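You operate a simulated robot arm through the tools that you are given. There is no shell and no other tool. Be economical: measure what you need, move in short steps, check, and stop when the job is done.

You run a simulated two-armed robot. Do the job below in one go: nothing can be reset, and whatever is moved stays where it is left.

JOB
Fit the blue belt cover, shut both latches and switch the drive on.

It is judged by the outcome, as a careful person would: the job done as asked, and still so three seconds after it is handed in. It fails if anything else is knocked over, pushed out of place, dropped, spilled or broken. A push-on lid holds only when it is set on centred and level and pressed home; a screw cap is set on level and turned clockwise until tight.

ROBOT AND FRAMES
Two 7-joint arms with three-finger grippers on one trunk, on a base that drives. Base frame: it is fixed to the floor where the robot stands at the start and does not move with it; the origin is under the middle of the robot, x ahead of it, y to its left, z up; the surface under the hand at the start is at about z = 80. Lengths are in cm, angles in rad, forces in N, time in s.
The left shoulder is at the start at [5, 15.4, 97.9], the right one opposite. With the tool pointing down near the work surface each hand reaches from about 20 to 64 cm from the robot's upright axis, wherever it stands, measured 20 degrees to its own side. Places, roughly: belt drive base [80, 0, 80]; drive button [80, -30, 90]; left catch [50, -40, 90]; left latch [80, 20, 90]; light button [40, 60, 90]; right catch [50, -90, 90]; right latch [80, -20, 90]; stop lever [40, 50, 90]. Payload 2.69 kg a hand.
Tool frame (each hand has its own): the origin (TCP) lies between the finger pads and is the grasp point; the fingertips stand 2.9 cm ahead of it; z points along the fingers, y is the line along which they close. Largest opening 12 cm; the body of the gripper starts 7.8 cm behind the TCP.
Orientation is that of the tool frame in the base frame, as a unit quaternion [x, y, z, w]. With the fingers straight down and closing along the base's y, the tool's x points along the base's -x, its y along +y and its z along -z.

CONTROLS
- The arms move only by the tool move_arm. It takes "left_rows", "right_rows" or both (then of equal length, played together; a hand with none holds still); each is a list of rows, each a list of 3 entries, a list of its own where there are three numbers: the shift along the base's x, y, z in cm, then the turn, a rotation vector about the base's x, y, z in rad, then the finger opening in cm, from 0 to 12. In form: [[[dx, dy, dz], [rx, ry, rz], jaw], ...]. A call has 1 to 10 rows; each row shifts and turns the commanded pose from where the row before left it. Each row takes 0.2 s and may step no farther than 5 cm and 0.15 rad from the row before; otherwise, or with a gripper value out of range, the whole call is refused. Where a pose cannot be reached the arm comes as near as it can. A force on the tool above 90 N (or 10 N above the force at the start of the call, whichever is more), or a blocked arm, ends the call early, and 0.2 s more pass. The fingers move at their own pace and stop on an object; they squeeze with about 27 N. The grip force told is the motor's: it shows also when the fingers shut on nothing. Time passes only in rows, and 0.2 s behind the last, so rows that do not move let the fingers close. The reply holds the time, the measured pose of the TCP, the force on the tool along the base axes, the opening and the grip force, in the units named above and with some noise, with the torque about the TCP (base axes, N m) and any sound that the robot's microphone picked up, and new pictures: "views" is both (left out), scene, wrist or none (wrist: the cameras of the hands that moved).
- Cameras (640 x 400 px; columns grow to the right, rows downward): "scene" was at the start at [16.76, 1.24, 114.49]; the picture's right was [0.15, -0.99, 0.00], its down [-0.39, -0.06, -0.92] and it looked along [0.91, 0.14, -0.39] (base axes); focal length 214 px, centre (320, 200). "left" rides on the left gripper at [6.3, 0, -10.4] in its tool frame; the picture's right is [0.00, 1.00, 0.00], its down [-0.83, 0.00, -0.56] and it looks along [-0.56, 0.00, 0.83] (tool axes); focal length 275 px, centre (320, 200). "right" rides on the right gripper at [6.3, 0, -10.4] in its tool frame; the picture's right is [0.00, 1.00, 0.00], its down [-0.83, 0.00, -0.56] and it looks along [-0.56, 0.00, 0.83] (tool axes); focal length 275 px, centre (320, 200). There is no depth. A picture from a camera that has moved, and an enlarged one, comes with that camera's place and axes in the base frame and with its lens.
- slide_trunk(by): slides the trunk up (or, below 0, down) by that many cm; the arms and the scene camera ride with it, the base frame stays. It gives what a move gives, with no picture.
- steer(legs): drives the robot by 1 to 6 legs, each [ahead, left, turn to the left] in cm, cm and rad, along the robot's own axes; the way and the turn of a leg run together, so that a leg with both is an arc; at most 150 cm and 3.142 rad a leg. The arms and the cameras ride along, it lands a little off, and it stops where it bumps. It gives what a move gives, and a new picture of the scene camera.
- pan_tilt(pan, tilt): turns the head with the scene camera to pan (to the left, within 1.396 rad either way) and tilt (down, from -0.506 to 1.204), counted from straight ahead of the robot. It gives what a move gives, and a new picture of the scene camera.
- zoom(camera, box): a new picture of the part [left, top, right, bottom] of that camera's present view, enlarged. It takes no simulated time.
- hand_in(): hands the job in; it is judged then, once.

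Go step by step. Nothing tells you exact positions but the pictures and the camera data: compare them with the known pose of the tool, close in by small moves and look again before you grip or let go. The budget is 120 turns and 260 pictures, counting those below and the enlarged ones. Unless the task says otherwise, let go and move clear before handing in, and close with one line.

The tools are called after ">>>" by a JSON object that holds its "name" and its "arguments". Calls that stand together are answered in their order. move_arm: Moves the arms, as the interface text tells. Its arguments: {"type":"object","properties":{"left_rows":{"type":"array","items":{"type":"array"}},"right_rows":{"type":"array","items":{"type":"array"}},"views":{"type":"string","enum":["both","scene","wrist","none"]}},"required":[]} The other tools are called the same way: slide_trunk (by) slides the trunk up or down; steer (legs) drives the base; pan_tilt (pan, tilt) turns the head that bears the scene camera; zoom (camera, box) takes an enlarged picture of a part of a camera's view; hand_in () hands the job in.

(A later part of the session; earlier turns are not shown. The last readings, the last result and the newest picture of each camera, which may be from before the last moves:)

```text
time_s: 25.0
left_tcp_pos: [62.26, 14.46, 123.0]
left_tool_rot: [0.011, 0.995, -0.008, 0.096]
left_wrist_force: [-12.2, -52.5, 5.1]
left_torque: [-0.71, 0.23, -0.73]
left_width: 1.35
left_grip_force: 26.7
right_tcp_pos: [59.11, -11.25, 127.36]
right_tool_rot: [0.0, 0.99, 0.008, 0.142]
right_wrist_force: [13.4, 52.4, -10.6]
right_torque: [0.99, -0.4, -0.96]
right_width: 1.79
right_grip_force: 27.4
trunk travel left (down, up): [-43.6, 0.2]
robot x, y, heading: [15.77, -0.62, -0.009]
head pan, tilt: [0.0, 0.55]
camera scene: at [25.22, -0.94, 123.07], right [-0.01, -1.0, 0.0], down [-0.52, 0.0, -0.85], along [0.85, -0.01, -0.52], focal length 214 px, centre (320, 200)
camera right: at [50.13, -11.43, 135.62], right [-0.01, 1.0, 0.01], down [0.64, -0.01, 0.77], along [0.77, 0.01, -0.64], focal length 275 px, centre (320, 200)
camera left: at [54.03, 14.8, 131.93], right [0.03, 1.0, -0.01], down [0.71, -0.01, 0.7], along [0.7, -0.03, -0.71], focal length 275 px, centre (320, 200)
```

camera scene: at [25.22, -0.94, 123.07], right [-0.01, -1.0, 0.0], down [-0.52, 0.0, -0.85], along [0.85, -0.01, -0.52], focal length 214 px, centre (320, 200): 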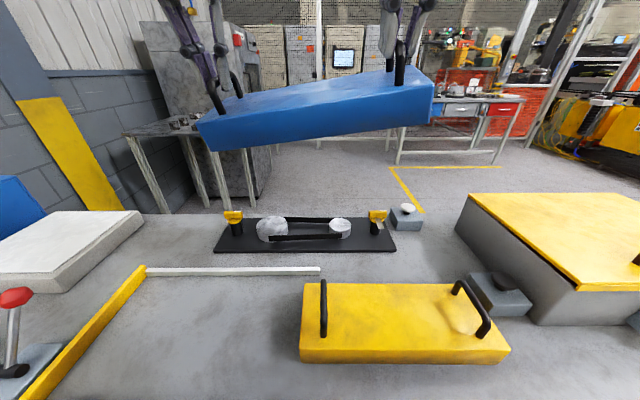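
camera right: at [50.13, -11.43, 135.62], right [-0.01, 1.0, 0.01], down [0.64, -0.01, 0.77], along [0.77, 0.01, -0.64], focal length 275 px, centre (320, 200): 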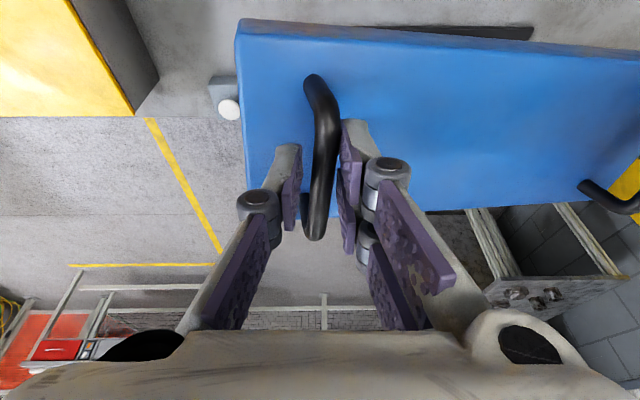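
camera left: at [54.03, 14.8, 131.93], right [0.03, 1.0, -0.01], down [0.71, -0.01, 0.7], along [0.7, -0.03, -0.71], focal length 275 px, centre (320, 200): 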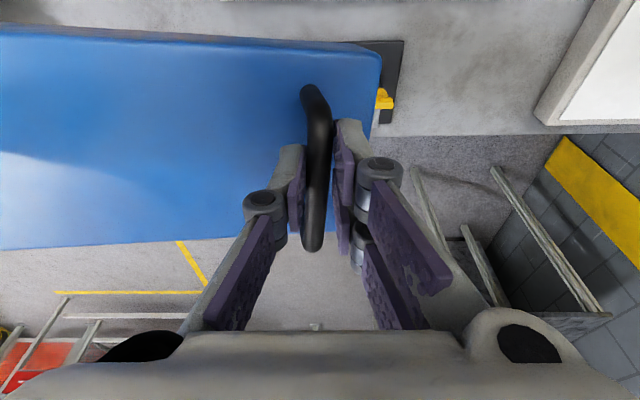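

Raising the trunk pulled the shoulders back, and the cover is now tilted but still gripped. I'll level and straighten it, drawing both hands back into comfortable reach.

>>> {"name": "move_arm", "arguments": {"left_rows": [[[-1.5, -0.06, 0], [0, 0.047, 0], 0], [[-1.5, -0.06, 0], [0, 0.047, 0], 0], [[-1.5, -0.06, 0], [0, 0.047, 0], 0], [[-1.5, -0.06, 0], [0, 0.047, 0], 0], [[0, 0, 0], [0, 0, 0], 0]], "right_rows": [[[-0.75, 0.06, -1.1], [0, 0.071, 0], 0], [[-0.75, 0.06, -1.1], [0, 0.071, 0], 0], [[-0.75, 0.06, -1.1], [0, 0.071, 0], 0], [[-0.75, 0.06, -1.1], [0, 0.071, 0], 0], [[0, 0, 0], [0, 0, 0], 0]], "views": "scene"}}

```text
time_s: 26.2
left_tcp_pos: [56.25, 14.6, 122.97]
left_tool_rot: [0.006, 1.0, -0.004, 0.003]
left_wrist_force: [-0.2, -33.1, -3.8]
left_torque: [-0.43, -0.75, 0.13]
left_width: 1.13
left_grip_force: 26.6
right_tcp_pos: [55.96, -11.51, 123.2]
right_tool_rot: [0.004, 1.0, 0.007, 0.017]
right_wrist_force: [0.7, 33.7, -3.6]
right_torque: [0.61, 0.83, -0.1]
right_width: 1.13
right_grip_force: 26.9
right hand out of reach, approached as far as the arm can: row 3, 4
trunk travel left (down, up): [-43.6, 0.2]
robot x, y, heading: [15.76, -0.64, -0.007]
head pan, tilt: [0.0, 0.55]
camera scene: at [25.28, -0.94, 123.05], right [-0.01, -1.0, 0.0], down [-0.52, 0.0, -0.85], along [0.85, -0.01, -0.52], focal length 214 px, centre (320, 200)
```

scene: 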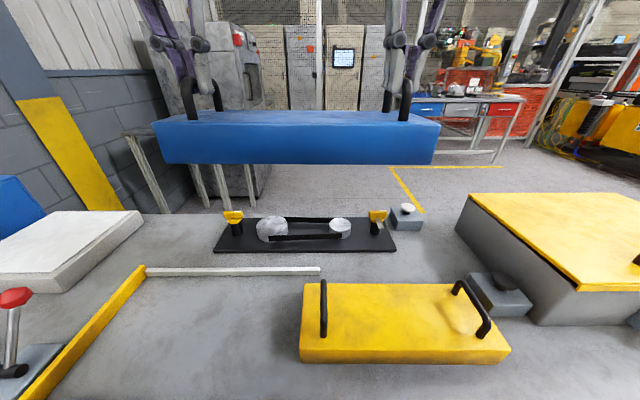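

It's level again. Straight-down hands can't reach x≈75, but with the tools pitched forward they can. I'll take the cover back to its nest, set it down and regrip it with pitched hands.

>>> {"name": "steer", "arguments": {"legs": [[-16, 0, 0], [0, 21.3, 0.007]]}}

>>> {"name": "pan_tilt", "arguments": {"pan": 0.0, "tilt": 0.9}}

```text
time_s: 29.4
left_tcp_pos: [40.6, 36.25, 122.92]
left_tool_rot: [0.005, 1.0, -0.004, 0.003]
left_wrist_force: [0.2, -32.5, -3.3]
left_torque: [-0.41, 0.16, 0.2]
left_width: 1.12
left_grip_force: 26.4
right_tcp_pos: [40.5, 10.18, 123.23]
right_tool_rot: [0.003, 1.0, 0.005, 0.018]
right_wrist_force: [-0.3, 34.1, -2.9]
right_torque: [0.62, -0.1, 0.05]
right_width: 1.16
right_grip_force: 27.0
trunk travel left (down, up): [-43.6, 0.2]
robot x, y, heading: [0.05, 20.79, -0.004]
head pan, tilt: [0.0, 0.55]
camera scene: at [9.73, 20.56, 123.05], right [-0.01, -1.0, 0.0], down [-0.52, 0.0, -0.85], along [0.85, 0.0, -0.52], focal length 214 px, centre (320, 200)
```

scene: 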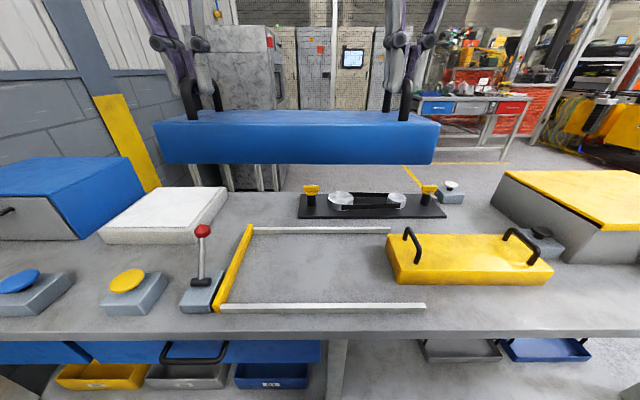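

```text
time_s: 30.3
left_tcp_pos: [40.68, 36.2, 122.91]
left_tool_rot: [0.004, 1.0, -0.004, 0.002]
left_wrist_force: [1.9, -3.0, -3.3]
left_torque: [-0.02, 0.04, 0.35]
left_width: 1.11
left_grip_force: 27.0
right_tcp_pos: [40.41, 10.11, 123.19]
right_tool_rot: [0.003, 1.0, 0.006, 0.018]
right_wrist_force: [-1.0, 2.6, -3.4]
right_torque: [0.03, -0.01, -0.02]
right_width: 1.13
right_grip_force: 27.1
trunk travel left (down, up): [-43.6, 0.2]
robot x, y, heading: [0.36, 20.71, -0.005]
head pan, tilt: [0.0, 0.901]
camera scene: at [8.3, 20.53, 120.13], right [-0.01, -1.0, 0.0], down [-0.78, 0.0, -0.62], along [0.62, 0.0, -0.78], focal length 214 px, centre (320, 200)
```

scene: 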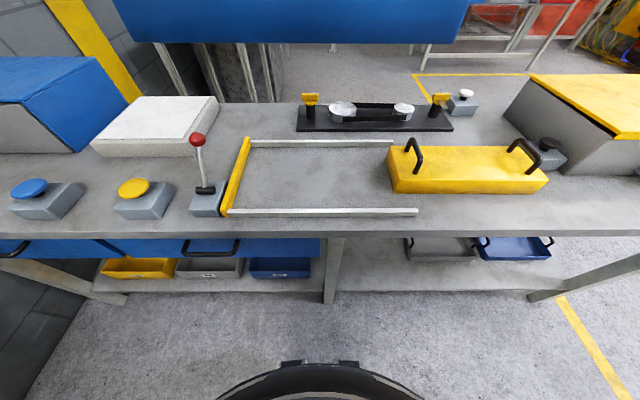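

Forces are balanced. I'll lower the cover over its nest to about 5 cm above the table.

>>> {"name": "move_arm", "arguments": {"left_rows": [[[0.87, -0.22, -3.7], [0, 0, 0], 0], [[0.87, -0.22, -3.7], [0, 0, 0], 0], [[0.87, -0.22, -3.7], [0, 0, 0], 0], [[0.87, -0.22, -3.7], [0, 0, 0], 0], [[0.87, -0.22, -3.7], [0, 0, 0], 0], [[0.87, -0.22, -3.7], [0, 0, 0], 0], [[0.87, -0.22, -3.7], [0, 0, 0], 0], [[0, 0, 0], [0, 0, 0], 0]], "right_rows": [[[0.9, -0.22, -3.74], [0, 0.005, 0], 0], [[0.9, -0.22, -3.74], [0, 0.005, 0], 0], [[0.9, -0.22, -3.74], [0, 0.005, 0], 0], [[0.9, -0.22, -3.74], [0, 0.005, 0], 0], [[0.9, -0.22, -3.74], [0, 0.005, 0], 0], [[0.9, -0.22, -3.74], [0, 0.005, 0], 0], [[0.9, -0.22, -3.74], [0, 0.005, 0], 0], [[0, 0, 0], [0, 0, 0], 0]]}}

```text
time_s: 32.1
left_tcp_pos: [46.82, 34.62, 97.09]
left_tool_rot: [0.004, 1.0, -0.005, 0.004]
left_wrist_force: [0.8, -22.5, -4.0]
left_torque: [-0.31, 0.59, 0.31]
left_width: 1.13
left_grip_force: 27.0
right_tcp_pos: [46.8, 8.55, 97.4]
right_tool_rot: [0.001, 1.0, 0.008, 0.001]
right_wrist_force: [-2.0, 24.4, -3.9]
right_torque: [0.44, -0.5, 0.08]
right_width: 1.14
right_grip_force: 26.8
trunk travel left (down, up): [-43.6, 0.2]
robot x, y, heading: [0.51, 21.08, -0.009]
head pan, tilt: [0.0, 0.901]
camera scene: at [8.19, 20.54, 120.15], right [-0.01, -1.0, 0.0], down [-0.78, 0.0, -0.62], along [0.62, 0.0, -0.78], focal length 214 px, centre (320, 200)
camera right: at [40.46, 8.46, 107.69], right [0.0, 1.0, 0.01], down [0.83, -0.01, 0.56], along [0.56, 0.01, -0.83], focal length 275 px, centre (320, 200)
camera left: at [40.37, 34.79, 107.35], right [0.01, 1.0, -0.01], down [0.83, -0.01, 0.56], along [0.56, -0.02, -0.83], focal length 275 px, centre (320, 200)
```

scene: 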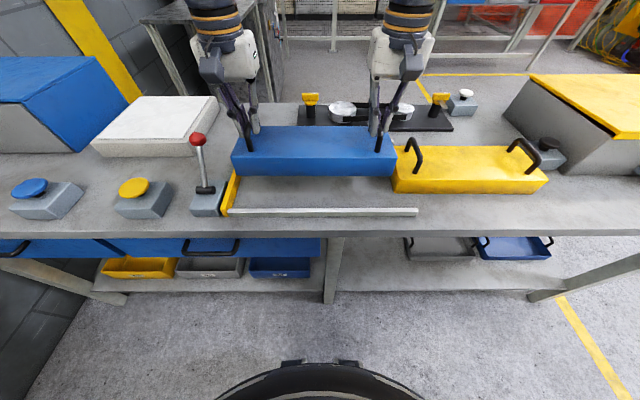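
right: 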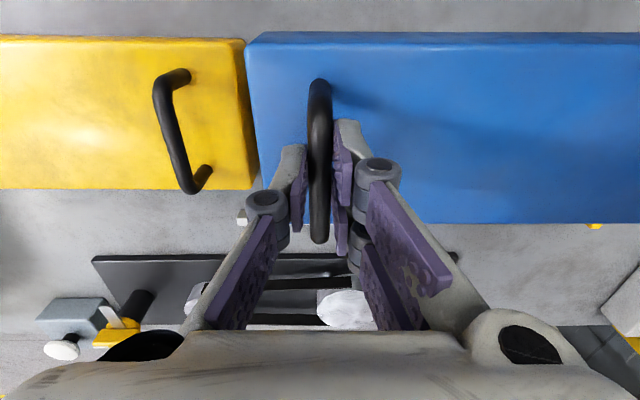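
left: 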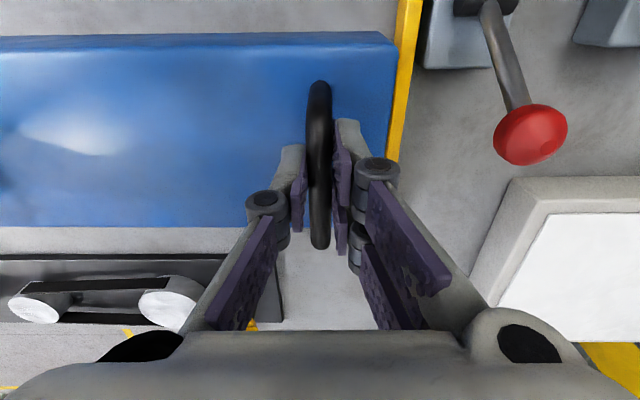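

The alignment with the nest matches the original position. I'll lower it gently to the table.

>>> {"name": "move_arm", "arguments": {"left_rows": [[[0, 0.1, -2], [0, 0, 0], 0], [[0, 0, -2], [0, 0, 0], 0], [[0, 0, -1.5], [0, 0, 0], 0], [[0, 0, -0.6], [0, 0, 0], 0], [[0, 0, 0], [0, 0, 0], 0]], "right_rows": [[[0, 0.1, -2.1], [0, 0, 0], 0], [[0, 0, -2.1], [0, 0, 0], 0], [[0, 0, -1.6], [0, 0, 0], 0], [[0, 0, -0.6], [0, 0, 0], 0], [[0, 0, 0], [0, 0, 0], 0]], "views": "scene"}}

>>> {"name": "zoom", "arguments": {"camera": "scene", "box": [180, 100, 440, 230]}}

```text
time_s: 33.3
left_tcp_pos: [46.48, 34.89, 91.11]
left_tool_rot: [0.005, 1.0, -0.003, 0.004]
left_wrist_force: [2.5, -14.4, -7.0]
left_torque: [-0.15, -0.79, 0.35]
left_width: 1.14
left_grip_force: 26.9
right_tcp_pos: [46.56, 8.63, 91.01]
right_tool_rot: [0.003, 1.0, 0.006, 0.003]
right_wrist_force: [-6.6, 17.6, 22.8]
right_torque: [0.34, -0.31, 0.39]
right_width: 1.17
right_grip_force: 26.3
trunk travel left (down, up): [-43.6, 0.2]
robot x, y, heading: [0.29, 20.89, 0.0]
head pan, tilt: [0.0, 0.901]
camera scene: at [8.06, 20.62, 120.17], right [-0.01, -1.0, 0.0], down [-0.78, 0.0, -0.62], along [0.62, 0.0, -0.78], focal length 214 px, centre (320, 200)
```

scene: 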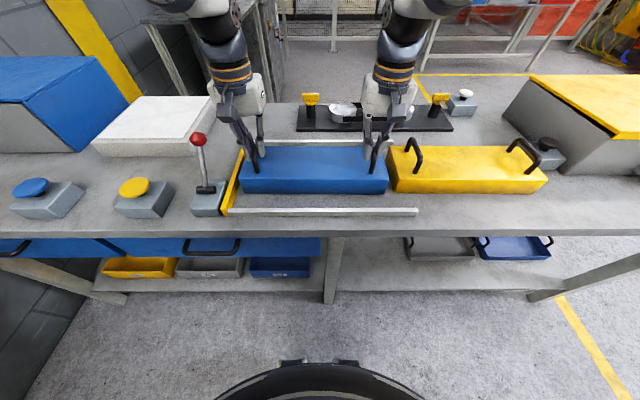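

```text
2.46 times, centred on (310, 165) of scene
camera zoom: at [8.06, 20.62, 120.17], right [-0.01, -1.0, 0.0], down [-0.78, 0.0, -0.62], along [0.62, 0.0, -0.78], focal length 528 px, centre (345, 286)
```

zoom: 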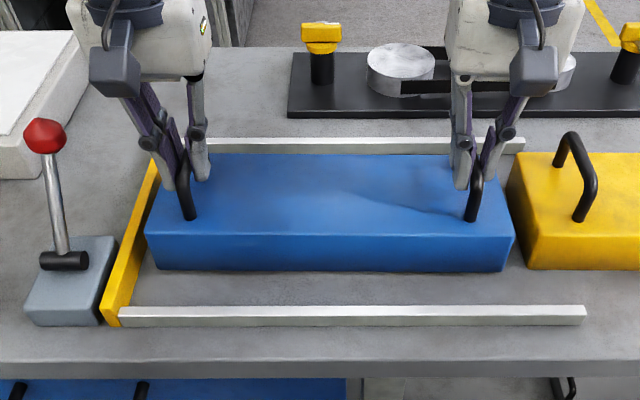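

The right end is touching and the left nearly so. I'll ease the left end down, then open both hands.

>>> {"name": "move_arm", "arguments": {"left_rows": [[[0, 0, -0.3], [0, 0, 0], 0], [[0, 0, -0.2], [0, 0, 0], 0], [[0, 0, 0], [0, 0, 0], 0]], "right_rows": [[[0, 0, 0.1], [0, 0, 0], 0], [[0, 0, 0], [0, 0, 0], 0], [[0, 0, 0], [0, 0, 0], 0]], "views": "none"}}

```text
time_s: 34.1
left_tcp_pos: [46.56, 34.74, 90.55]
left_tool_rot: [0.005, 1.0, -0.004, 0.004]
left_wrist_force: [-6.6, -8.2, 23.7]
left_torque: [-0.09, -0.23, 0.31]
left_width: 1.15
left_grip_force: 26.6
right_tcp_pos: [46.54, 8.73, 90.8]
right_tool_rot: [0.002, 1.0, 0.006, 0.0]
right_wrist_force: [0.2, 15.3, -6.9]
right_torque: [0.22, -0.89, -0.07]
right_width: 1.16
right_grip_force: 27.3
trunk travel left (down, up): [-43.6, 0.2]
robot x, y, heading: [0.29, 20.54, -0.007]
head pan, tilt: [0.0, 0.901]
```

Both ends are down. I'll open and rise.

>>> {"name": "move_arm", "arguments": {"left_rows": [[[0, 0, 0], [0, 0, 0], 5], [[0, 0, 0], [0, 0, 0], 5], [[0, 0, 3], [0, 0, 0], 5], [[0, 0, 4], [0, 0, 0], 5], [[0, 0, 4], [0, 0, 0], 5], [[0, 0, 0], [0, 0, 0], 5]], "right_rows": [[[0, 0, 0], [0, 0, 0], 5], [[0, 0, 0], [0, 0, 0], 5], [[0, 0, 3], [0, 0, 0], 5], [[0, 0, 4], [0, 0, 0], 5], [[0, 0, 4], [0, 0, 0], 5], [[0, 0, 0], [0, 0, 0], 5]], "views": "scene"}}

```text
time_s: 35.5
left_tcp_pos: [46.69, 34.82, 101.51]
left_tool_rot: [0.005, 1.0, -0.005, 0.002]
left_wrist_force: [-0.4, 0.7, -0.8]
left_torque: [0.03, 0.0, 0.01]
left_width: 5.04
left_grip_force: 0.1
right_tcp_pos: [46.72, 8.79, 101.59]
right_tool_rot: [0.003, 1.0, 0.006, 0.001]
right_wrist_force: [-0.9, 0.6, -0.2]
right_torque: [0.01, -0.03, 0.0]
right_width: 4.99
right_grip_force: 0.0
trunk travel left (down, up): [-43.6, 0.2]
robot x, y, heading: [0.7, 20.67, -0.006]
head pan, tilt: [0.0, 0.901]
camera scene: at [8.33, 20.53, 120.11], right [-0.01, -1.0, 0.0], down [-0.78, 0.0, -0.62], along [0.62, 0.0, -0.78], focal length 214 px, centre (320, 200)
```

scene: 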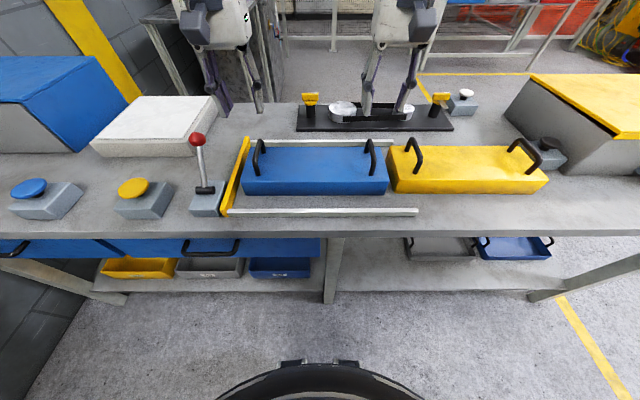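

The cover is back in place, upright. I'll raise and retract the empty hands, then return the trunk to its initial height.

>>> {"name": "move_arm", "arguments": {"left_rows": [[[-1.5, 0.3, 4], [0, 0, 0], 5], [[-1.5, 0.3, 4], [0, 0, 0], 5], [[-1.5, 0.3, 4], [0, 0, 0], 5], [[-1.5, 0.3, 4], [0, 0, 0], 5], [[-1.5, 0.3, 4], [0, 0, 0], 5], [[0, 0, 0], [0, 0, 0], 5]], "right_rows": [[[-1.5, -0.3, 4], [0, 0, 0], 5], [[-1.5, -0.3, 4], [0, 0, 0], 5], [[-1.5, -0.3, 4], [0, 0, 0], 5], [[-1.5, -0.3, 4], [0, 0, 0], 5], [[-1.5, -0.3, 4], [0, 0, 0], 5], [[0, 0, 0], [0, 0, 0], 5]], "views": "none"}}

>>> {"name": "slide_trunk", "arguments": {"by": -8.6}}

```text
time_s: 36.9
left_tcp_pos: [39.15, 36.1, 121.46]
left_tool_rot: [0.005, 1.0, -0.005, 0.002]
left_wrist_force: [0.6, -1.0, 0.4]
left_torque: [-0.02, 0.03, -0.01]
left_width: 5.01
left_grip_force: 0.0
right_tcp_pos: [39.05, 7.09, 121.82]
right_tool_rot: [0.003, 1.0, 0.006, -0.002]
right_wrist_force: [0.8, -0.6, 0.1]
right_torque: [0.02, 0.03, 0.01]
right_width: 5.02
right_grip_force: 0.1
trunk travel left (down, up): [-43.6, 0.2]
robot x, y, heading: [0.62, 20.67, -0.007]
head pan, tilt: [0.0, 0.901]
```

```text
time_s: 38.1
left_tcp_pos: [40.6, 36.19, 110.49]
left_tool_rot: [0.005, 1.0, -0.005, -0.024]
left_wrist_force: [-0.4, -0.1, -0.3]
left_torque: [-0.02, -0.05, -0.01]
left_width: 5.01
left_grip_force: 0.1
right_tcp_pos: [40.6, 7.13, 110.91]
right_tool_rot: [0.002, 1.0, 0.006, -0.027]
right_wrist_force: [-0.2, -0.3, 0.1]
right_torque: [0.06, -0.05, -0.02]
right_width: 4.99
right_grip_force: 0.1
trunk travel left (down, up): [-35.0, 8.8]
robot x, y, heading: [0.47, 20.59, -0.008]
head pan, tilt: [0.0, 0.901]
```

The trunk is back at its initial height. Next I'll pitch both tools about 0.5 rad forward and bring them above the handles.

>>> {"name": "move_arm", "arguments": {"left_rows": [[[1.52, -0.36, -3.3], [0, -0.137, 0], 5], [[1.52, -0.36, -3.3], [0, -0.137, 0], 5], [[1.52, -0.36, -3.3], [0, -0.137, 0], 5], [[1.52, -0.36, -3.3], [0, -0.137, 0], 5], [[0, 0, 0], [0, 0, 0], 5]], "right_rows": [[[1.52, 0.4, -3.4], [0, -0.138, 0], 5], [[1.52, 0.4, -3.4], [0, -0.138, 0], 5], [[1.52, 0.4, -3.4], [0, -0.138, 0], 5], [[1.52, 0.4, -3.4], [0, -0.138, 0], 5], [[0, 0, 0], [0, 0, 0], 5]]}}

```text
time_s: 39.3
left_tcp_pos: [46.85, 34.92, 97.0]
left_tool_rot: [0.005, 0.969, -0.004, 0.247]
left_wrist_force: [0.8, -0.8, 0.7]
left_torque: [-0.03, 0.0, 0.0]
left_width: 5.01
left_grip_force: 0.1
right_tcp_pos: [46.92, 8.81, 97.13]
right_tool_rot: [0.001, 0.969, 0.007, 0.245]
right_wrist_force: [0.4, 0.1, 0.3]
right_torque: [0.01, -0.02, 0.0]
right_width: 5.0
right_grip_force: 0.1
trunk travel left (down, up): [-35.0, 8.8]
robot x, y, heading: [0.19, 20.31, -0.006]
head pan, tilt: [0.0, 0.901]
camera scene: at [15.52, 20.49, 110.24], right [-0.01, -1.0, 0.0], down [-0.78, 0.0, -0.62], along [0.62, 0.0, -0.78], focal length 214 px, centre (320, 200)
camera right: at [36.45, 8.68, 103.29], right [-0.01, 1.0, 0.01], down [0.47, -0.01, 0.88], along [0.88, 0.01, -0.47], focal length 275 px, centre (320, 200)
camera left: at [36.29, 35.07, 103.13], right [0.02, 1.0, 0.0], down [0.46, -0.01, 0.89], along [0.89, -0.02, -0.46], focal length 275 px, centre (320, 200)
```

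scene: 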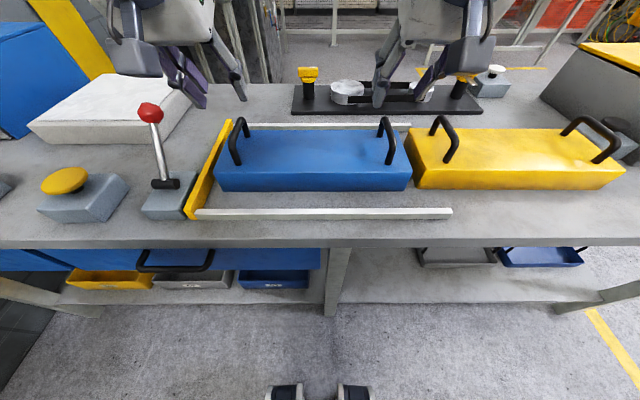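
right: 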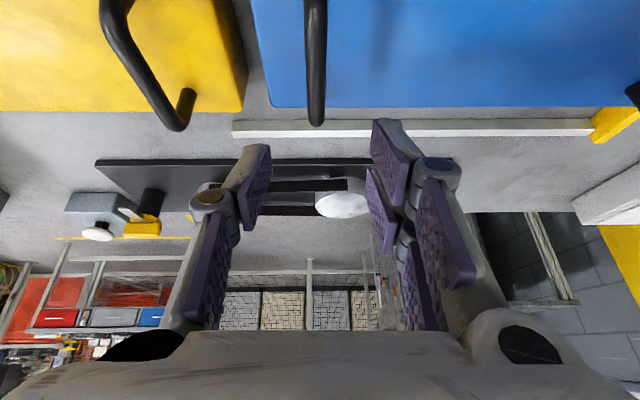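
left: 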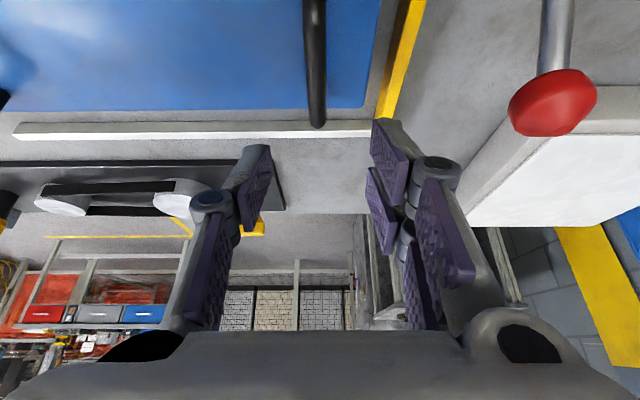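

Both handles lie between the fingers. I'll descend to z≈90.4.

>>> {"name": "move_arm", "arguments": {"left_rows": [[[0, -0.1, -3], [0, 0, 0], 5], [[0, 0, -2.3], [0, 0, 0], 5], [[0, 0, -1.3], [0, 0, 0], 5], [[0, 0, 0], [0, 0, 0], 5]], "right_rows": [[[0, -0.1, -3], [0, 0, 0], 5], [[0, 0, -2.4], [0, 0, 0], 5], [[0, 0, -1.3], [0, 0, 0], 5], [[0, 0, 0], [0, 0, 0], 5]]}}

>>> {"name": "zoom", "arguments": {"camera": "scene", "box": [170, 80, 450, 220]}}

```text
time_s: 40.3
left_tcp_pos: [46.7, 34.71, 90.52]
left_tool_rot: [0.005, 0.969, -0.003, 0.246]
left_wrist_force: [-0.7, 0.0, 0.0]
left_torque: [-0.02, -0.01, 0.01]
left_width: 5.0
left_grip_force: 0.1
right_tcp_pos: [46.86, 8.8, 90.54]
right_tool_rot: [0.0, 0.97, 0.007, 0.244]
right_wrist_force: [-0.8, 0.2, -0.2]
right_torque: [0.0, -0.01, -0.02]
right_width: 4.98
right_grip_force: 0.0
trunk travel left (down, up): [-35.0, 8.8]
robot x, y, heading: [0.51, 20.73, -0.001]
head pan, tilt: [0.0, 0.901]
camera scene: at [15.54, 20.49, 110.24], right [-0.01, -1.0, 0.0], down [-0.78, 0.0, -0.62], along [0.62, 0.0, -0.78], focal length 214 px, centre (320, 200)
camera right: at [36.49, 8.59, 96.71], right [-0.01, 1.0, 0.01], down [0.47, -0.01, 0.88], along [0.88, 0.01, -0.47], focal length 275 px, centre (320, 200)
camera left: at [36.21, 34.83, 96.62], right [0.02, 1.0, 0.0], down [0.47, -0.01, 0.89], along [0.88, -0.02, -0.47], focal length 275 px, centre (320, 200)
```

scene: 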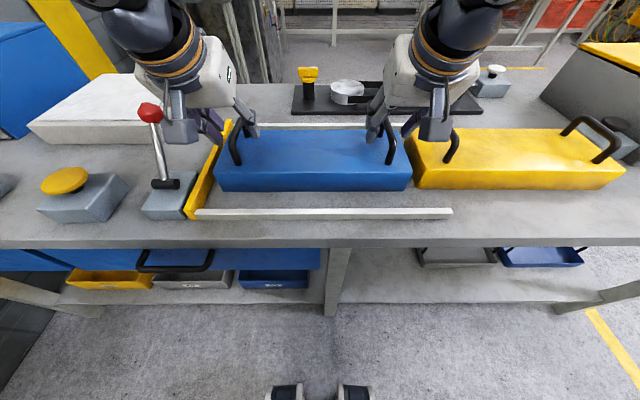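
right: 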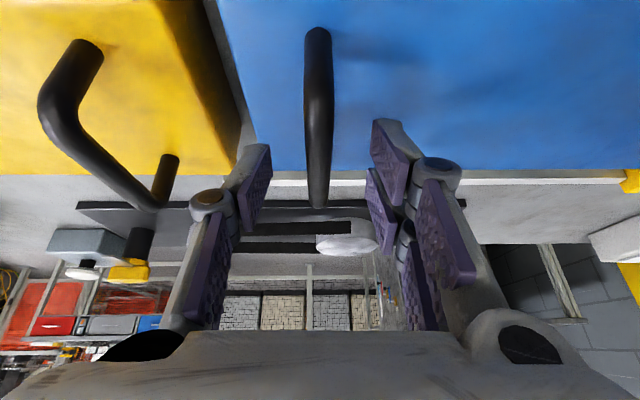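
left: 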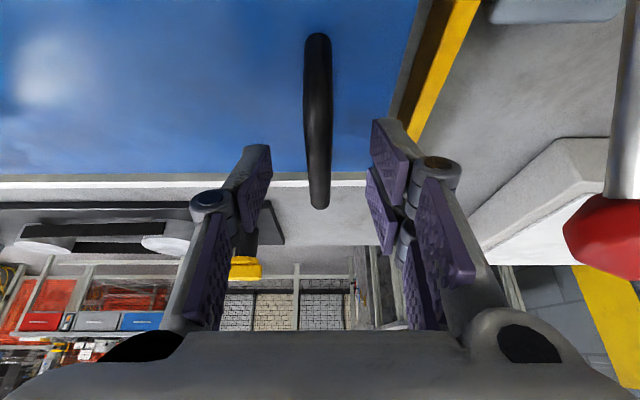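

```text
2.29 times, centred on (310, 150) of scene
camera zoom: at [15.54, 20.49, 110.24], right [-0.01, -1.0, 0.0], down [-0.78, 0.0, -0.62], along [0.62, 0.0, -0.78], focal length 490 px, centre (343, 314)
```

zoom: 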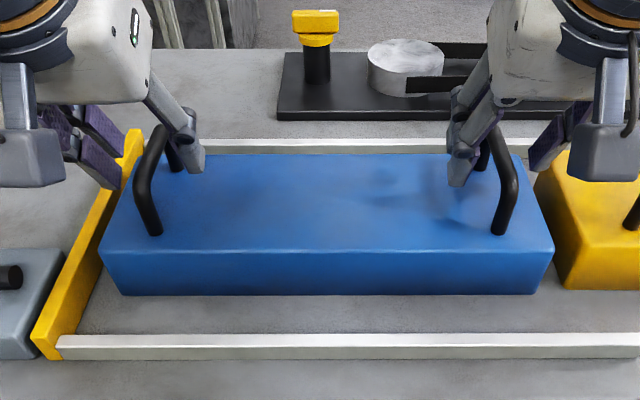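

Aligned. I'll close on both handles.

>>> {"name": "move_arm", "arguments": {"left_rows": [[[0, 0, 0], [0, 0, 0], 2.5], [[0, 0, 0], [0, 0, 0], 0], [[0, 0, 0], [0, 0, 0], 0], [[0, 0, 0], [0, 0, 0], 0]], "right_rows": [[[0, 0, 0], [0, 0, 0], 2.5], [[0, 0, 0], [0, 0, 0], 0], [[0, 0, 0], [0, 0, 0], 0], [[0, 0, 0], [0, 0, 0], 0]], "views": "wrist"}}

```text
time_s: 41.3
left_tcp_pos: [46.61, 34.81, 90.39]
left_tool_rot: [0.006, 0.969, -0.003, 0.246]
left_wrist_force: [1.4, 1.3, 0.5]
left_torque: [0.01, -0.01, 0.46]
left_width: 1.2
left_grip_force: 26.8
right_tcp_pos: [47.02, 8.64, 90.47]
right_tool_rot: [0.001, 0.97, 0.007, 0.245]
right_wrist_force: [-0.9, -3.2, -0.8]
right_torque: [-0.03, -0.16, 0.07]
right_width: 1.15
right_grip_force: 26.8
trunk travel left (down, up): [-35.0, 8.8]
robot x, y, heading: [0.64, 20.9, -0.006]
head pan, tilt: [0.0, 0.901]
camera right: at [36.5, 8.57, 96.72], right [-0.01, 1.0, 0.01], down [0.47, -0.01, 0.88], along [0.88, 0.01, -0.47], focal length 275 px, centre (320, 200)
camera left: at [36.22, 34.84, 96.64], right [0.02, 1.0, 0.0], down [0.47, -0.01, 0.88], along [0.88, -0.01, -0.47], focal length 275 px, centre (320, 200)
```

right: 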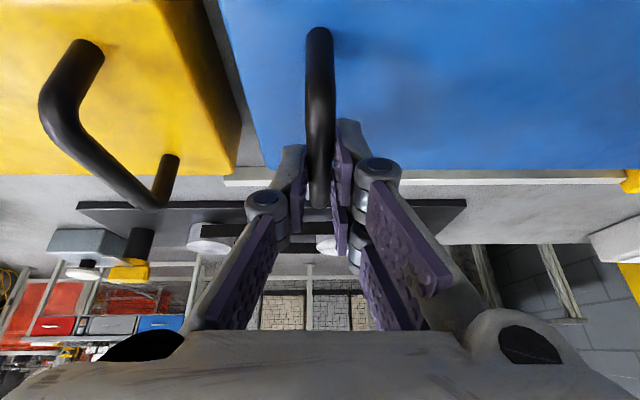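
left: 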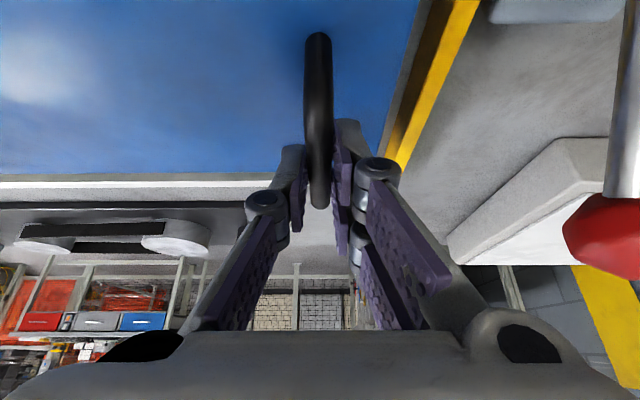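

Gripped with almost no side load. I'll lift 12 cm.

>>> {"name": "move_arm", "arguments": {"left_rows": [[[0, 0, 1], [0, 0, 0], 0], [[0, 0, 2], [0, 0, 0], 0], [[0, 0, 2.5], [0, 0, 0], 0], [[0, 0, 2.5], [0, 0, 0], 0], [[0, 0, 2.5], [0, 0, 0], 0], [[0, 0, 2], [0, 0, 0], 0], [[0, 0, 0], [0, 0, 0], 0]], "right_rows": [[[0, 0, 1], [0, 0, 0], 0], [[0, 0, 2], [0, 0, 0], 0], [[0, 0, 2.5], [0, 0, 0], 0], [[0, 0, 2.5], [0, 0, 0], 0], [[0, 0, 2.5], [0, 0, 0], 0], [[0, 0, 2], [0, 0, 0], 0], [[0, 0, 0], [0, 0, 0], 0]], "views": "scene"}}

```text
time_s: 42.9
left_tcp_pos: [46.79, 34.62, 103.17]
left_tool_rot: [0.008, 0.969, -0.005, 0.245]
left_wrist_force: [1.2, -3.8, -3.7]
left_torque: [-0.03, 0.11, 0.3]
left_width: 1.17
left_grip_force: 26.9
right_tcp_pos: [46.89, 8.62, 103.08]
right_tool_rot: [0.001, 0.97, 0.007, 0.245]
right_wrist_force: [-1.9, 4.7, -4.7]
right_torque: [0.05, -0.03, 0.06]
right_width: 1.17
right_grip_force: 26.9
trunk travel left (down, up): [-35.0, 8.8]
robot x, y, heading: [0.69, 20.61, -0.009]
head pan, tilt: [0.0, 0.901]
camera scene: at [15.59, 20.49, 110.22], right [-0.01, -1.0, 0.0], down [-0.78, 0.0, -0.62], along [0.62, 0.0, -0.78], focal length 214 px, centre (320, 200)
```

scene: 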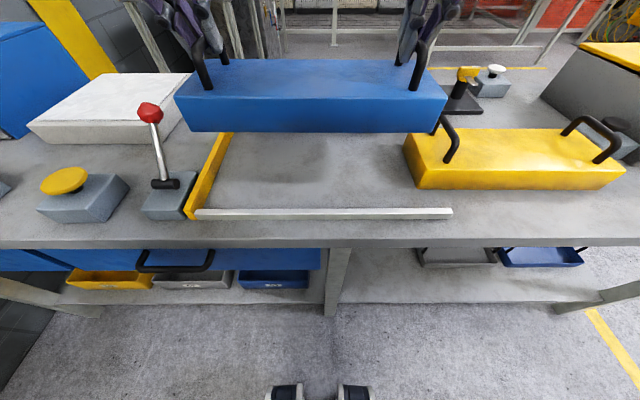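

Lifted level. I'll drive to the drive base again.

>>> {"name": "steer", "arguments": {"legs": [[0, -10, 0.006], [0, -10.4, 0], [15, 0, 0]]}}

```text
time_s: 46.4
left_tcp_pos: [61.79, 14.05, 103.06]
left_tool_rot: [0.006, 0.969, -0.004, 0.246]
left_wrist_force: [1.3, -22.3, -3.9]
left_torque: [-0.34, 0.06, 0.01]
left_width: 1.17
left_grip_force: 27.2
right_tcp_pos: [61.89, -12.03, 103.02]
right_tool_rot: [-0.001, 0.97, 0.007, 0.245]
right_wrist_force: [-1.7, 22.4, -3.3]
right_torque: [0.29, 0.07, 0.27]
right_width: 1.17
right_grip_force: 27.2
trunk travel left (down, up): [-35.0, 8.8]
robot x, y, heading: [15.62, -0.16, 0.001]
head pan, tilt: [0.0, 0.901]
camera scene: at [30.59, -0.17, 110.21], right [0.0, -1.0, 0.0], down [-0.78, 0.0, -0.62], along [0.62, 0.0, -0.78], focal length 214 px, centre (320, 200)
```

scene: 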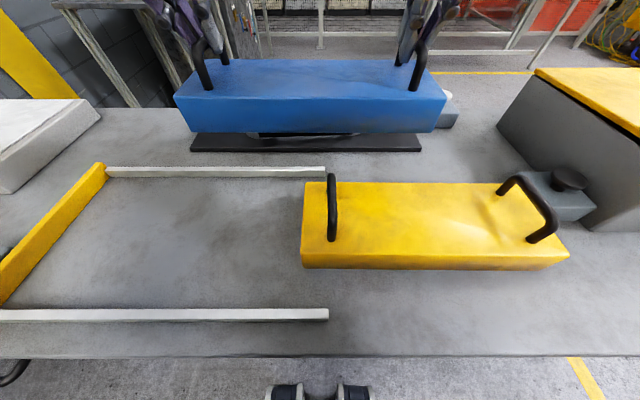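

I'll move forward in steps, then check.

>>> {"name": "move_arm", "arguments": {"left_rows": [[[2.65, 0.42, 0], [0, 0, 0], 0], [[2.65, 0.42, 0], [0, 0, 0], 0], [[2.65, 0.42, 0], [0, 0, 0], 0], [[2.65, 0.42, 0], [0, 0, 0], 0], [[0, 0, 0], [0, 0, 0], 0]], "right_rows": [[[2.65, 0.46, 0], [0, 0, 0], 0], [[2.65, 0.46, 0], [0, 0, 0], 0], [[2.65, 0.46, 0], [0, 0, 0], 0], [[2.65, 0.46, 0], [0, 0, 0], 0], [[0, 0, 0], [0, 0, 0], 0]]}}

```text
time_s: 47.6
left_tcp_pos: [72.25, 15.75, 103.17]
left_tool_rot: [0.004, 0.969, -0.002, 0.246]
left_wrist_force: [2.6, 20.0, -3.6]
left_torque: [0.28, -0.23, 0.61]
left_width: 1.14
left_grip_force: 27.2
right_tcp_pos: [72.53, -10.29, 103.03]
right_tool_rot: [0.001, 0.97, 0.006, 0.244]
right_wrist_force: [-2.4, -19.4, -3.8]
right_torque: [-0.32, 0.3, -0.2]
right_width: 1.12
right_grip_force: 26.9
trunk travel left (down, up): [-35.0, 8.8]
robot x, y, heading: [14.83, 0.14, -0.001]
head pan, tilt: [0.0, 0.901]
camera scene: at [30.46, -0.19, 110.23], right [0.0, -1.0, 0.0], down [-0.78, 0.0, -0.62], along [0.62, 0.0, -0.78], focal length 214 px, centre (320, 200)
camera right: at [62.09, -10.45, 109.24], right [-0.01, 1.0, 0.01], down [0.47, -0.01, 0.88], along [0.88, 0.01, -0.47], focal length 275 px, centre (320, 200)
camera left: at [61.78, 15.75, 109.15], right [0.01, 1.0, 0.0], down [0.47, -0.01, 0.88], along [0.88, -0.01, -0.47], focal length 275 px, centre (320, 200)
```

scene: 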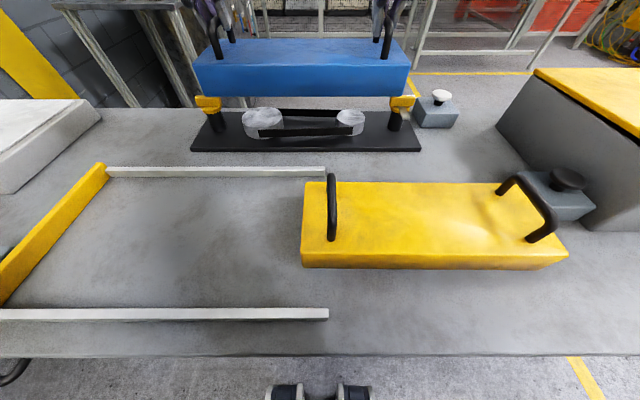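
right: 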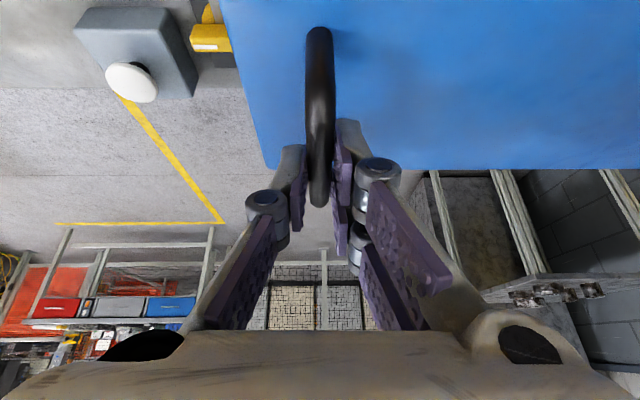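
left: 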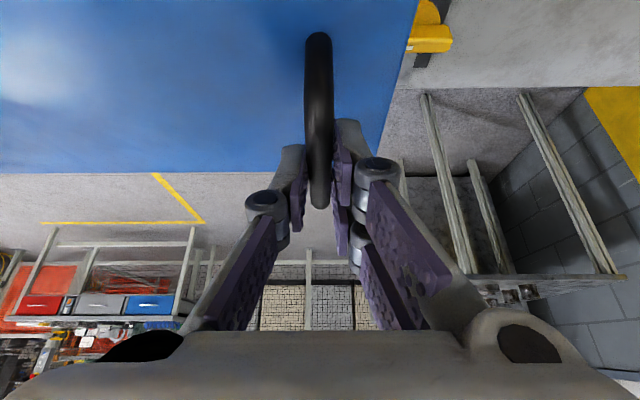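

Still reachable. I'll enlarge the base to refine the target and see the latches.

>>> {"name": "zoom", "arguments": {"camera": "scene", "box": [180, 30, 470, 170]}}

>>> {"name": "zoom", "arguments": {"camera": "left", "box": [380, 0, 500, 100]}}

>>> {"name": "zoom", "arguments": {"camera": "right", "box": [60, 0, 260, 120]}}

```text
2.21 times, centred on (325, 100) of scene
camera zoom: at [30.46, -0.19, 110.23], right [0.0, -1.0, 0.0], down [-0.78, 0.0, -0.62], along [0.62, 0.0, -0.78], focal length 473 px, centre (309, 421)
```

zoom: 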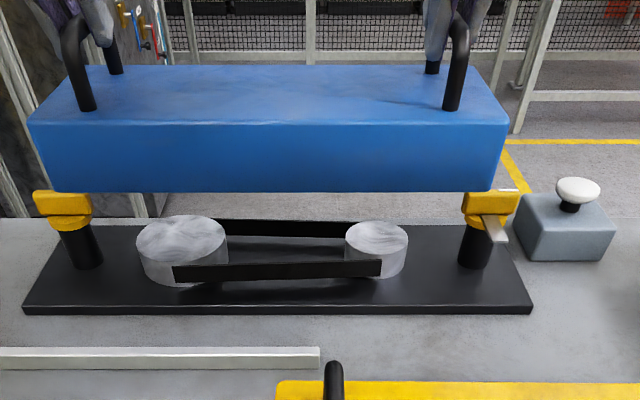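

```text
4.00 times, centred on (440, 50) of left
camera zoom: at [61.78, 15.75, 109.15], right [0.01, 1.0, 0.0], down [0.47, -0.01, 0.88], along [0.88, -0.01, -0.47], focal length 1101 px, centre (-160, 800)
```

zoom: 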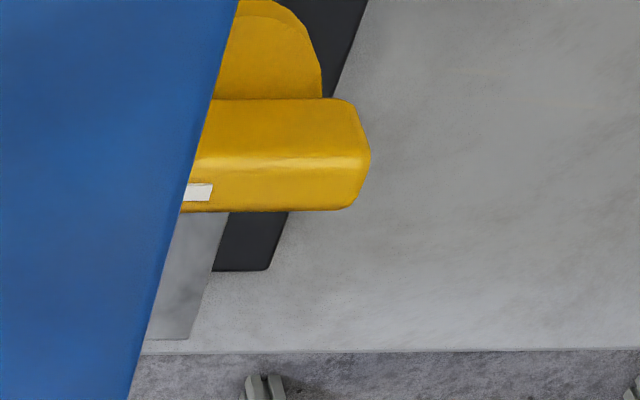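

```text
3.20 times, centred on (160, 60) of right
camera zoom: at [62.09, -10.45, 109.24], right [-0.01, 1.0, 0.01], down [0.47, -0.01, 0.88], along [0.88, 0.01, -0.47], focal length 881 px, centre (832, 648)
```

zoom: 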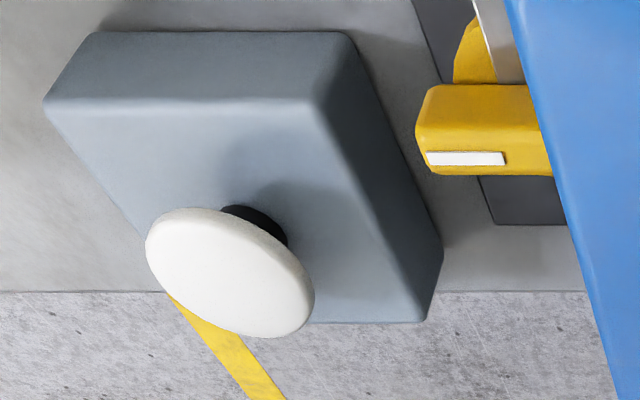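

Measuring base features: post centres are (76.3, 24.2) and (76.3, -18.2), and the plate runs from x=68.2 to 83.1. So the cover centre should be near (76, 3.0), with under 1 cm clearance at each end. I'll shift it over, then lower partway and recheck.

>>> {"name": "move_arm", "arguments": {"left_rows": [[[1.65, 0.25, 0], [0, 0, 0], 0], [[1.65, 0.25, 0], [0, 0, 0], 0], [[0, 0, 0], [0, 0, 0], 0], [[0, 0, -1], [0, 0, 0], 0], [[0, 0, -1], [0, 0, 0], 0], [[0, 0, 0], [0, 0, 0], 0]], "right_rows": [[[1.5, 0.15, 0], [0, 0, 0], 0], [[1.5, 0.15, 0], [0, 0, 0], 0], [[0, 0, 0], [0, 0, 0], 0], [[0, 0, -1], [0, 0, 0], 0], [[0, 0, -1], [0, 0, 0], 0], [[0, 0, 0], [0, 0, 0], 0]], "views": "scene"}}

>>> {"name": "pan_tilt", "arguments": {"pan": 0.0, "tilt": 0.6}}

>>> {"name": "zoom", "arguments": {"camera": "scene", "box": [200, 110, 440, 240]}}

>>> {"name": "zoom", "arguments": {"camera": "left", "box": [360, 0, 520, 100]}}

>>> {"name": "zoom", "arguments": {"camera": "right", "box": [120, 0, 280, 100]}}

```text
time_s: 49.0
left_tcp_pos: [75.58, 16.25, 101.15]
left_tool_rot: [0.005, 0.969, -0.004, 0.245]
left_wrist_force: [-1.7, 14.6, -3.4]
left_torque: [0.24, 0.25, 0.28]
left_width: 1.14
left_grip_force: 26.2
right_tcp_pos: [75.44, -9.89, 100.94]
right_tool_rot: [0.0, 0.97, 0.008, 0.245]
right_wrist_force: [2.0, -14.5, -3.2]
right_torque: [-0.22, -0.18, -0.83]
right_width: 1.14
right_grip_force: 27.1
trunk travel left (down, up): [-35.0, 8.8]
robot x, y, heading: [15.49, 0.07, -0.001]
head pan, tilt: [0.0, 0.901]
camera scene: at [30.51, -0.19, 110.22], right [0.0, -1.0, 0.0], down [-0.78, 0.0, -0.62], along [0.62, 0.0, -0.78], focal length 214 px, centre (320, 200)
```

scene: 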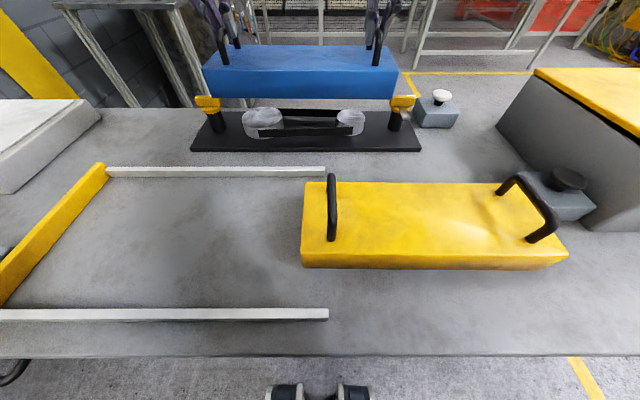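

```text
time_s: 49.8
left_tcp_pos: [75.64, 16.03, 101.12]
left_tool_rot: [0.005, 0.969, -0.004, 0.245]
left_wrist_force: [-2.3, 12.7, -3.4]
left_torque: [0.23, 0.27, 0.22]
left_width: 1.16
left_grip_force: 26.6
right_tcp_pos: [75.49, -9.89, 101.01]
right_tool_rot: [0.0, 0.97, 0.007, 0.245]
right_wrist_force: [2.3, -13.3, -3.8]
right_torque: [-0.19, -0.2, -0.79]
right_width: 1.18
right_grip_force: 26.9
trunk travel left (down, up): [-35.0, 8.8]
robot x, y, heading: [15.37, -0.21, -0.006]
head pan, tilt: [0.0, 0.6]
camera scene: at [31.8, -0.19, 112.69], right [0.0, -1.0, 0.0], down [-0.57, 0.0, -0.82], along [0.82, 0.0, -0.57], focal length 214 px, centre (320, 200)
```

scene: 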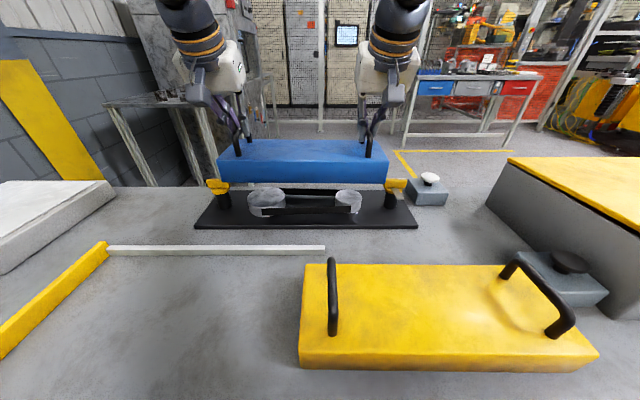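

```text
2.67 times, centred on (320, 175) of scene
camera zoom: at [31.8, -0.19, 112.69], right [0.0, -1.0, 0.0], down [-0.57, 0.0, -0.82], along [0.82, 0.0, -0.57], focal length 572 px, centre (320, 267)
```

zoom: 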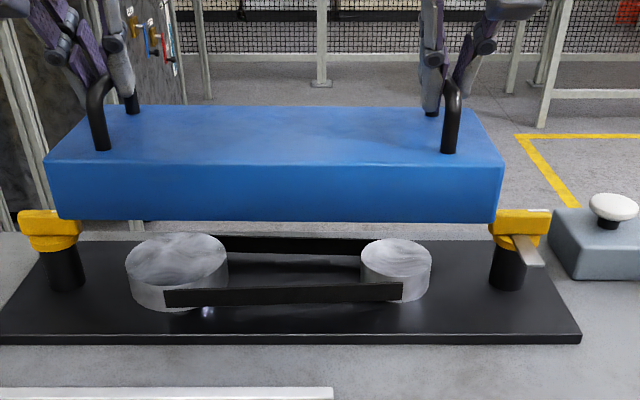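

```text
4.00 times, centred on (440, 50) of left
camera zoom: at [65.13, 16.26, 107.27], right [0.01, 1.0, 0.0], down [0.47, -0.01, 0.88], along [0.88, -0.01, -0.47], focal length 1101 px, centre (-160, 800)
```

zoom: 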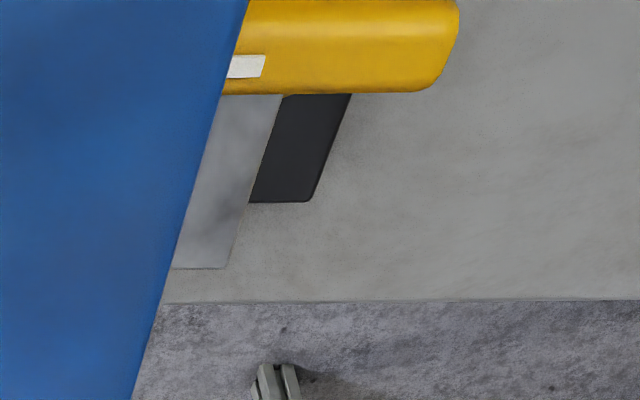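

```text
4.00 times, centred on (200, 50) of right
camera zoom: at [65.09, -10.05, 107.23], right [-0.01, 1.0, 0.01], down [0.47, -0.01, 0.88], along [0.88, 0.01, -0.47], focal length 1101 px, centre (800, 800)
```

zoom: 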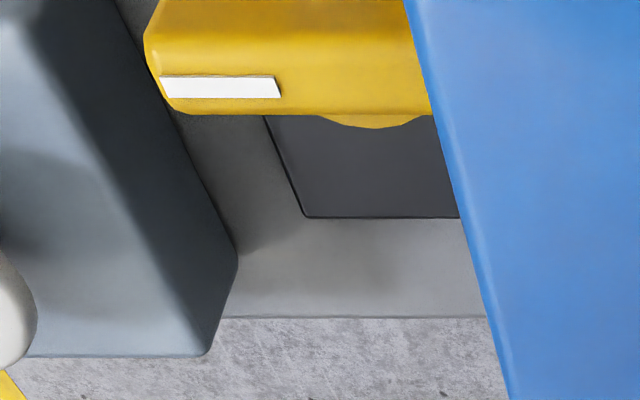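

The cover's end margins are about 0.8 and 1.3 cm, so I'll shift by -0.2 in y. Then I'll lower it between the latches to just above the pulleys.

>>> {"name": "move_arm", "arguments": {"left_rows": [[[0, -0.1, -1], [0, 0, 0], 0], [[-0.05, 0, -1.5], [0, 0, 0], 0], [[0, 0, -1.5], [0, 0, 0], 0], [[0, 0, -1], [0, 0, 0], 0], [[0, 0, 0], [0, 0, 0], 0]], "right_rows": [[[0, -0.3, -1], [0, 0, 0], 0], [[0.05, 0, -1.4], [0, 0, 0], 0], [[0, 0, -1.4], [0, 0, 0], 0], [[0, 0, -1], [0, 0, 0], 0], [[0, 0, 0], [0, 0, 0], 0]], "views": "scene"}}

>>> {"name": "zoom", "arguments": {"camera": "scene", "box": [200, 110, 440, 240]}}

>>> {"name": "zoom", "arguments": {"camera": "left", "box": [360, 0, 520, 100]}}

>>> {"name": "zoom", "arguments": {"camera": "right", "box": [120, 0, 280, 100]}}

```text
time_s: 51.0
left_tcp_pos: [75.55, 16.19, 96.18]
left_tool_rot: [0.006, 0.969, -0.005, 0.246]
left_wrist_force: [-1.7, -13.1, -2.9]
left_torque: [-0.21, -0.36, 0.05]
left_width: 1.15
left_grip_force: 26.8
right_tcp_pos: [75.44, -9.86, 96.22]
right_tool_rot: [-0.002, 0.969, 0.009, 0.245]
right_wrist_force: [1.4, 13.7, -3.2]
right_torque: [0.23, 0.44, -0.32]
right_width: 1.16
right_grip_force: 27.0
trunk travel left (down, up): [-35.0, 8.8]
robot x, y, heading: [15.24, 0.21, -0.005]
head pan, tilt: [0.0, 0.6]
camera scene: at [31.79, -0.19, 112.7], right [0.0, -1.0, 0.0], down [-0.57, 0.0, -0.82], along [0.82, 0.0, -0.57], focal length 214 px, centre (320, 200)
```

scene: 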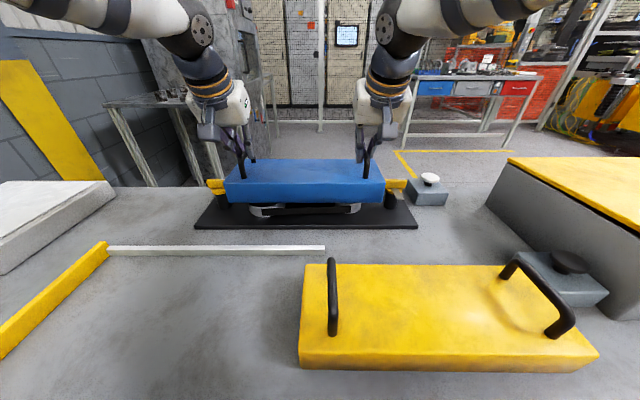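

```text
2.67 times, centred on (320, 175) of scene
camera zoom: at [31.79, -0.19, 112.7], right [0.0, -1.0, 0.0], down [-0.57, 0.0, -0.82], along [0.82, 0.0, -0.57], focal length 572 px, centre (320, 267)
```

zoom: 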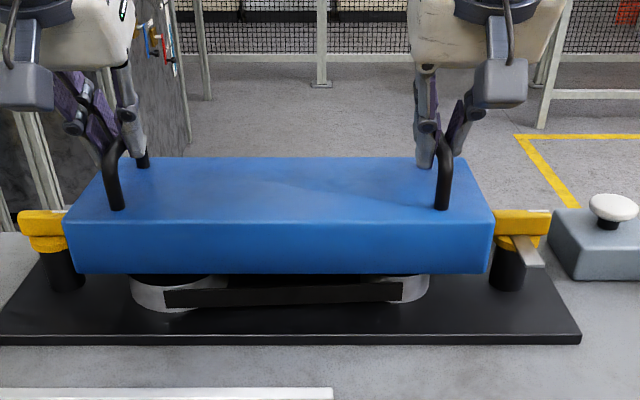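

```text
4.00 times, centred on (440, 50) of left
camera zoom: at [65.06, 16.27, 102.26], right [0.02, 1.0, 0.0], down [0.47, 0.0, 0.89], along [0.89, -0.02, -0.47], focal length 1101 px, centre (-160, 800)
```

zoom: 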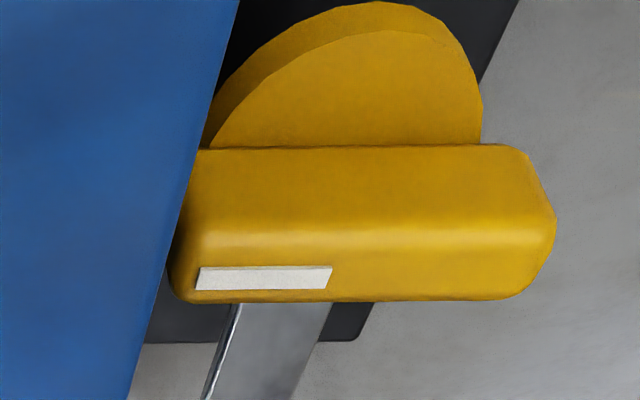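

```text
4.00 times, centred on (200, 50) of right
camera zoom: at [65.15, -10.15, 102.46], right [-0.01, 1.0, 0.02], down [0.47, -0.01, 0.88], along [0.88, 0.02, -0.47], focal length 1101 px, centre (800, 800)
```

zoom: 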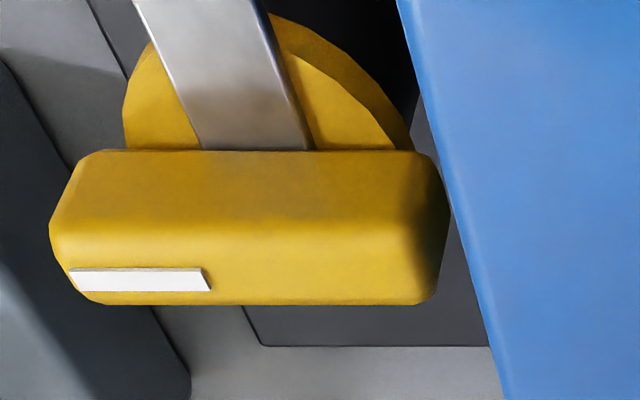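

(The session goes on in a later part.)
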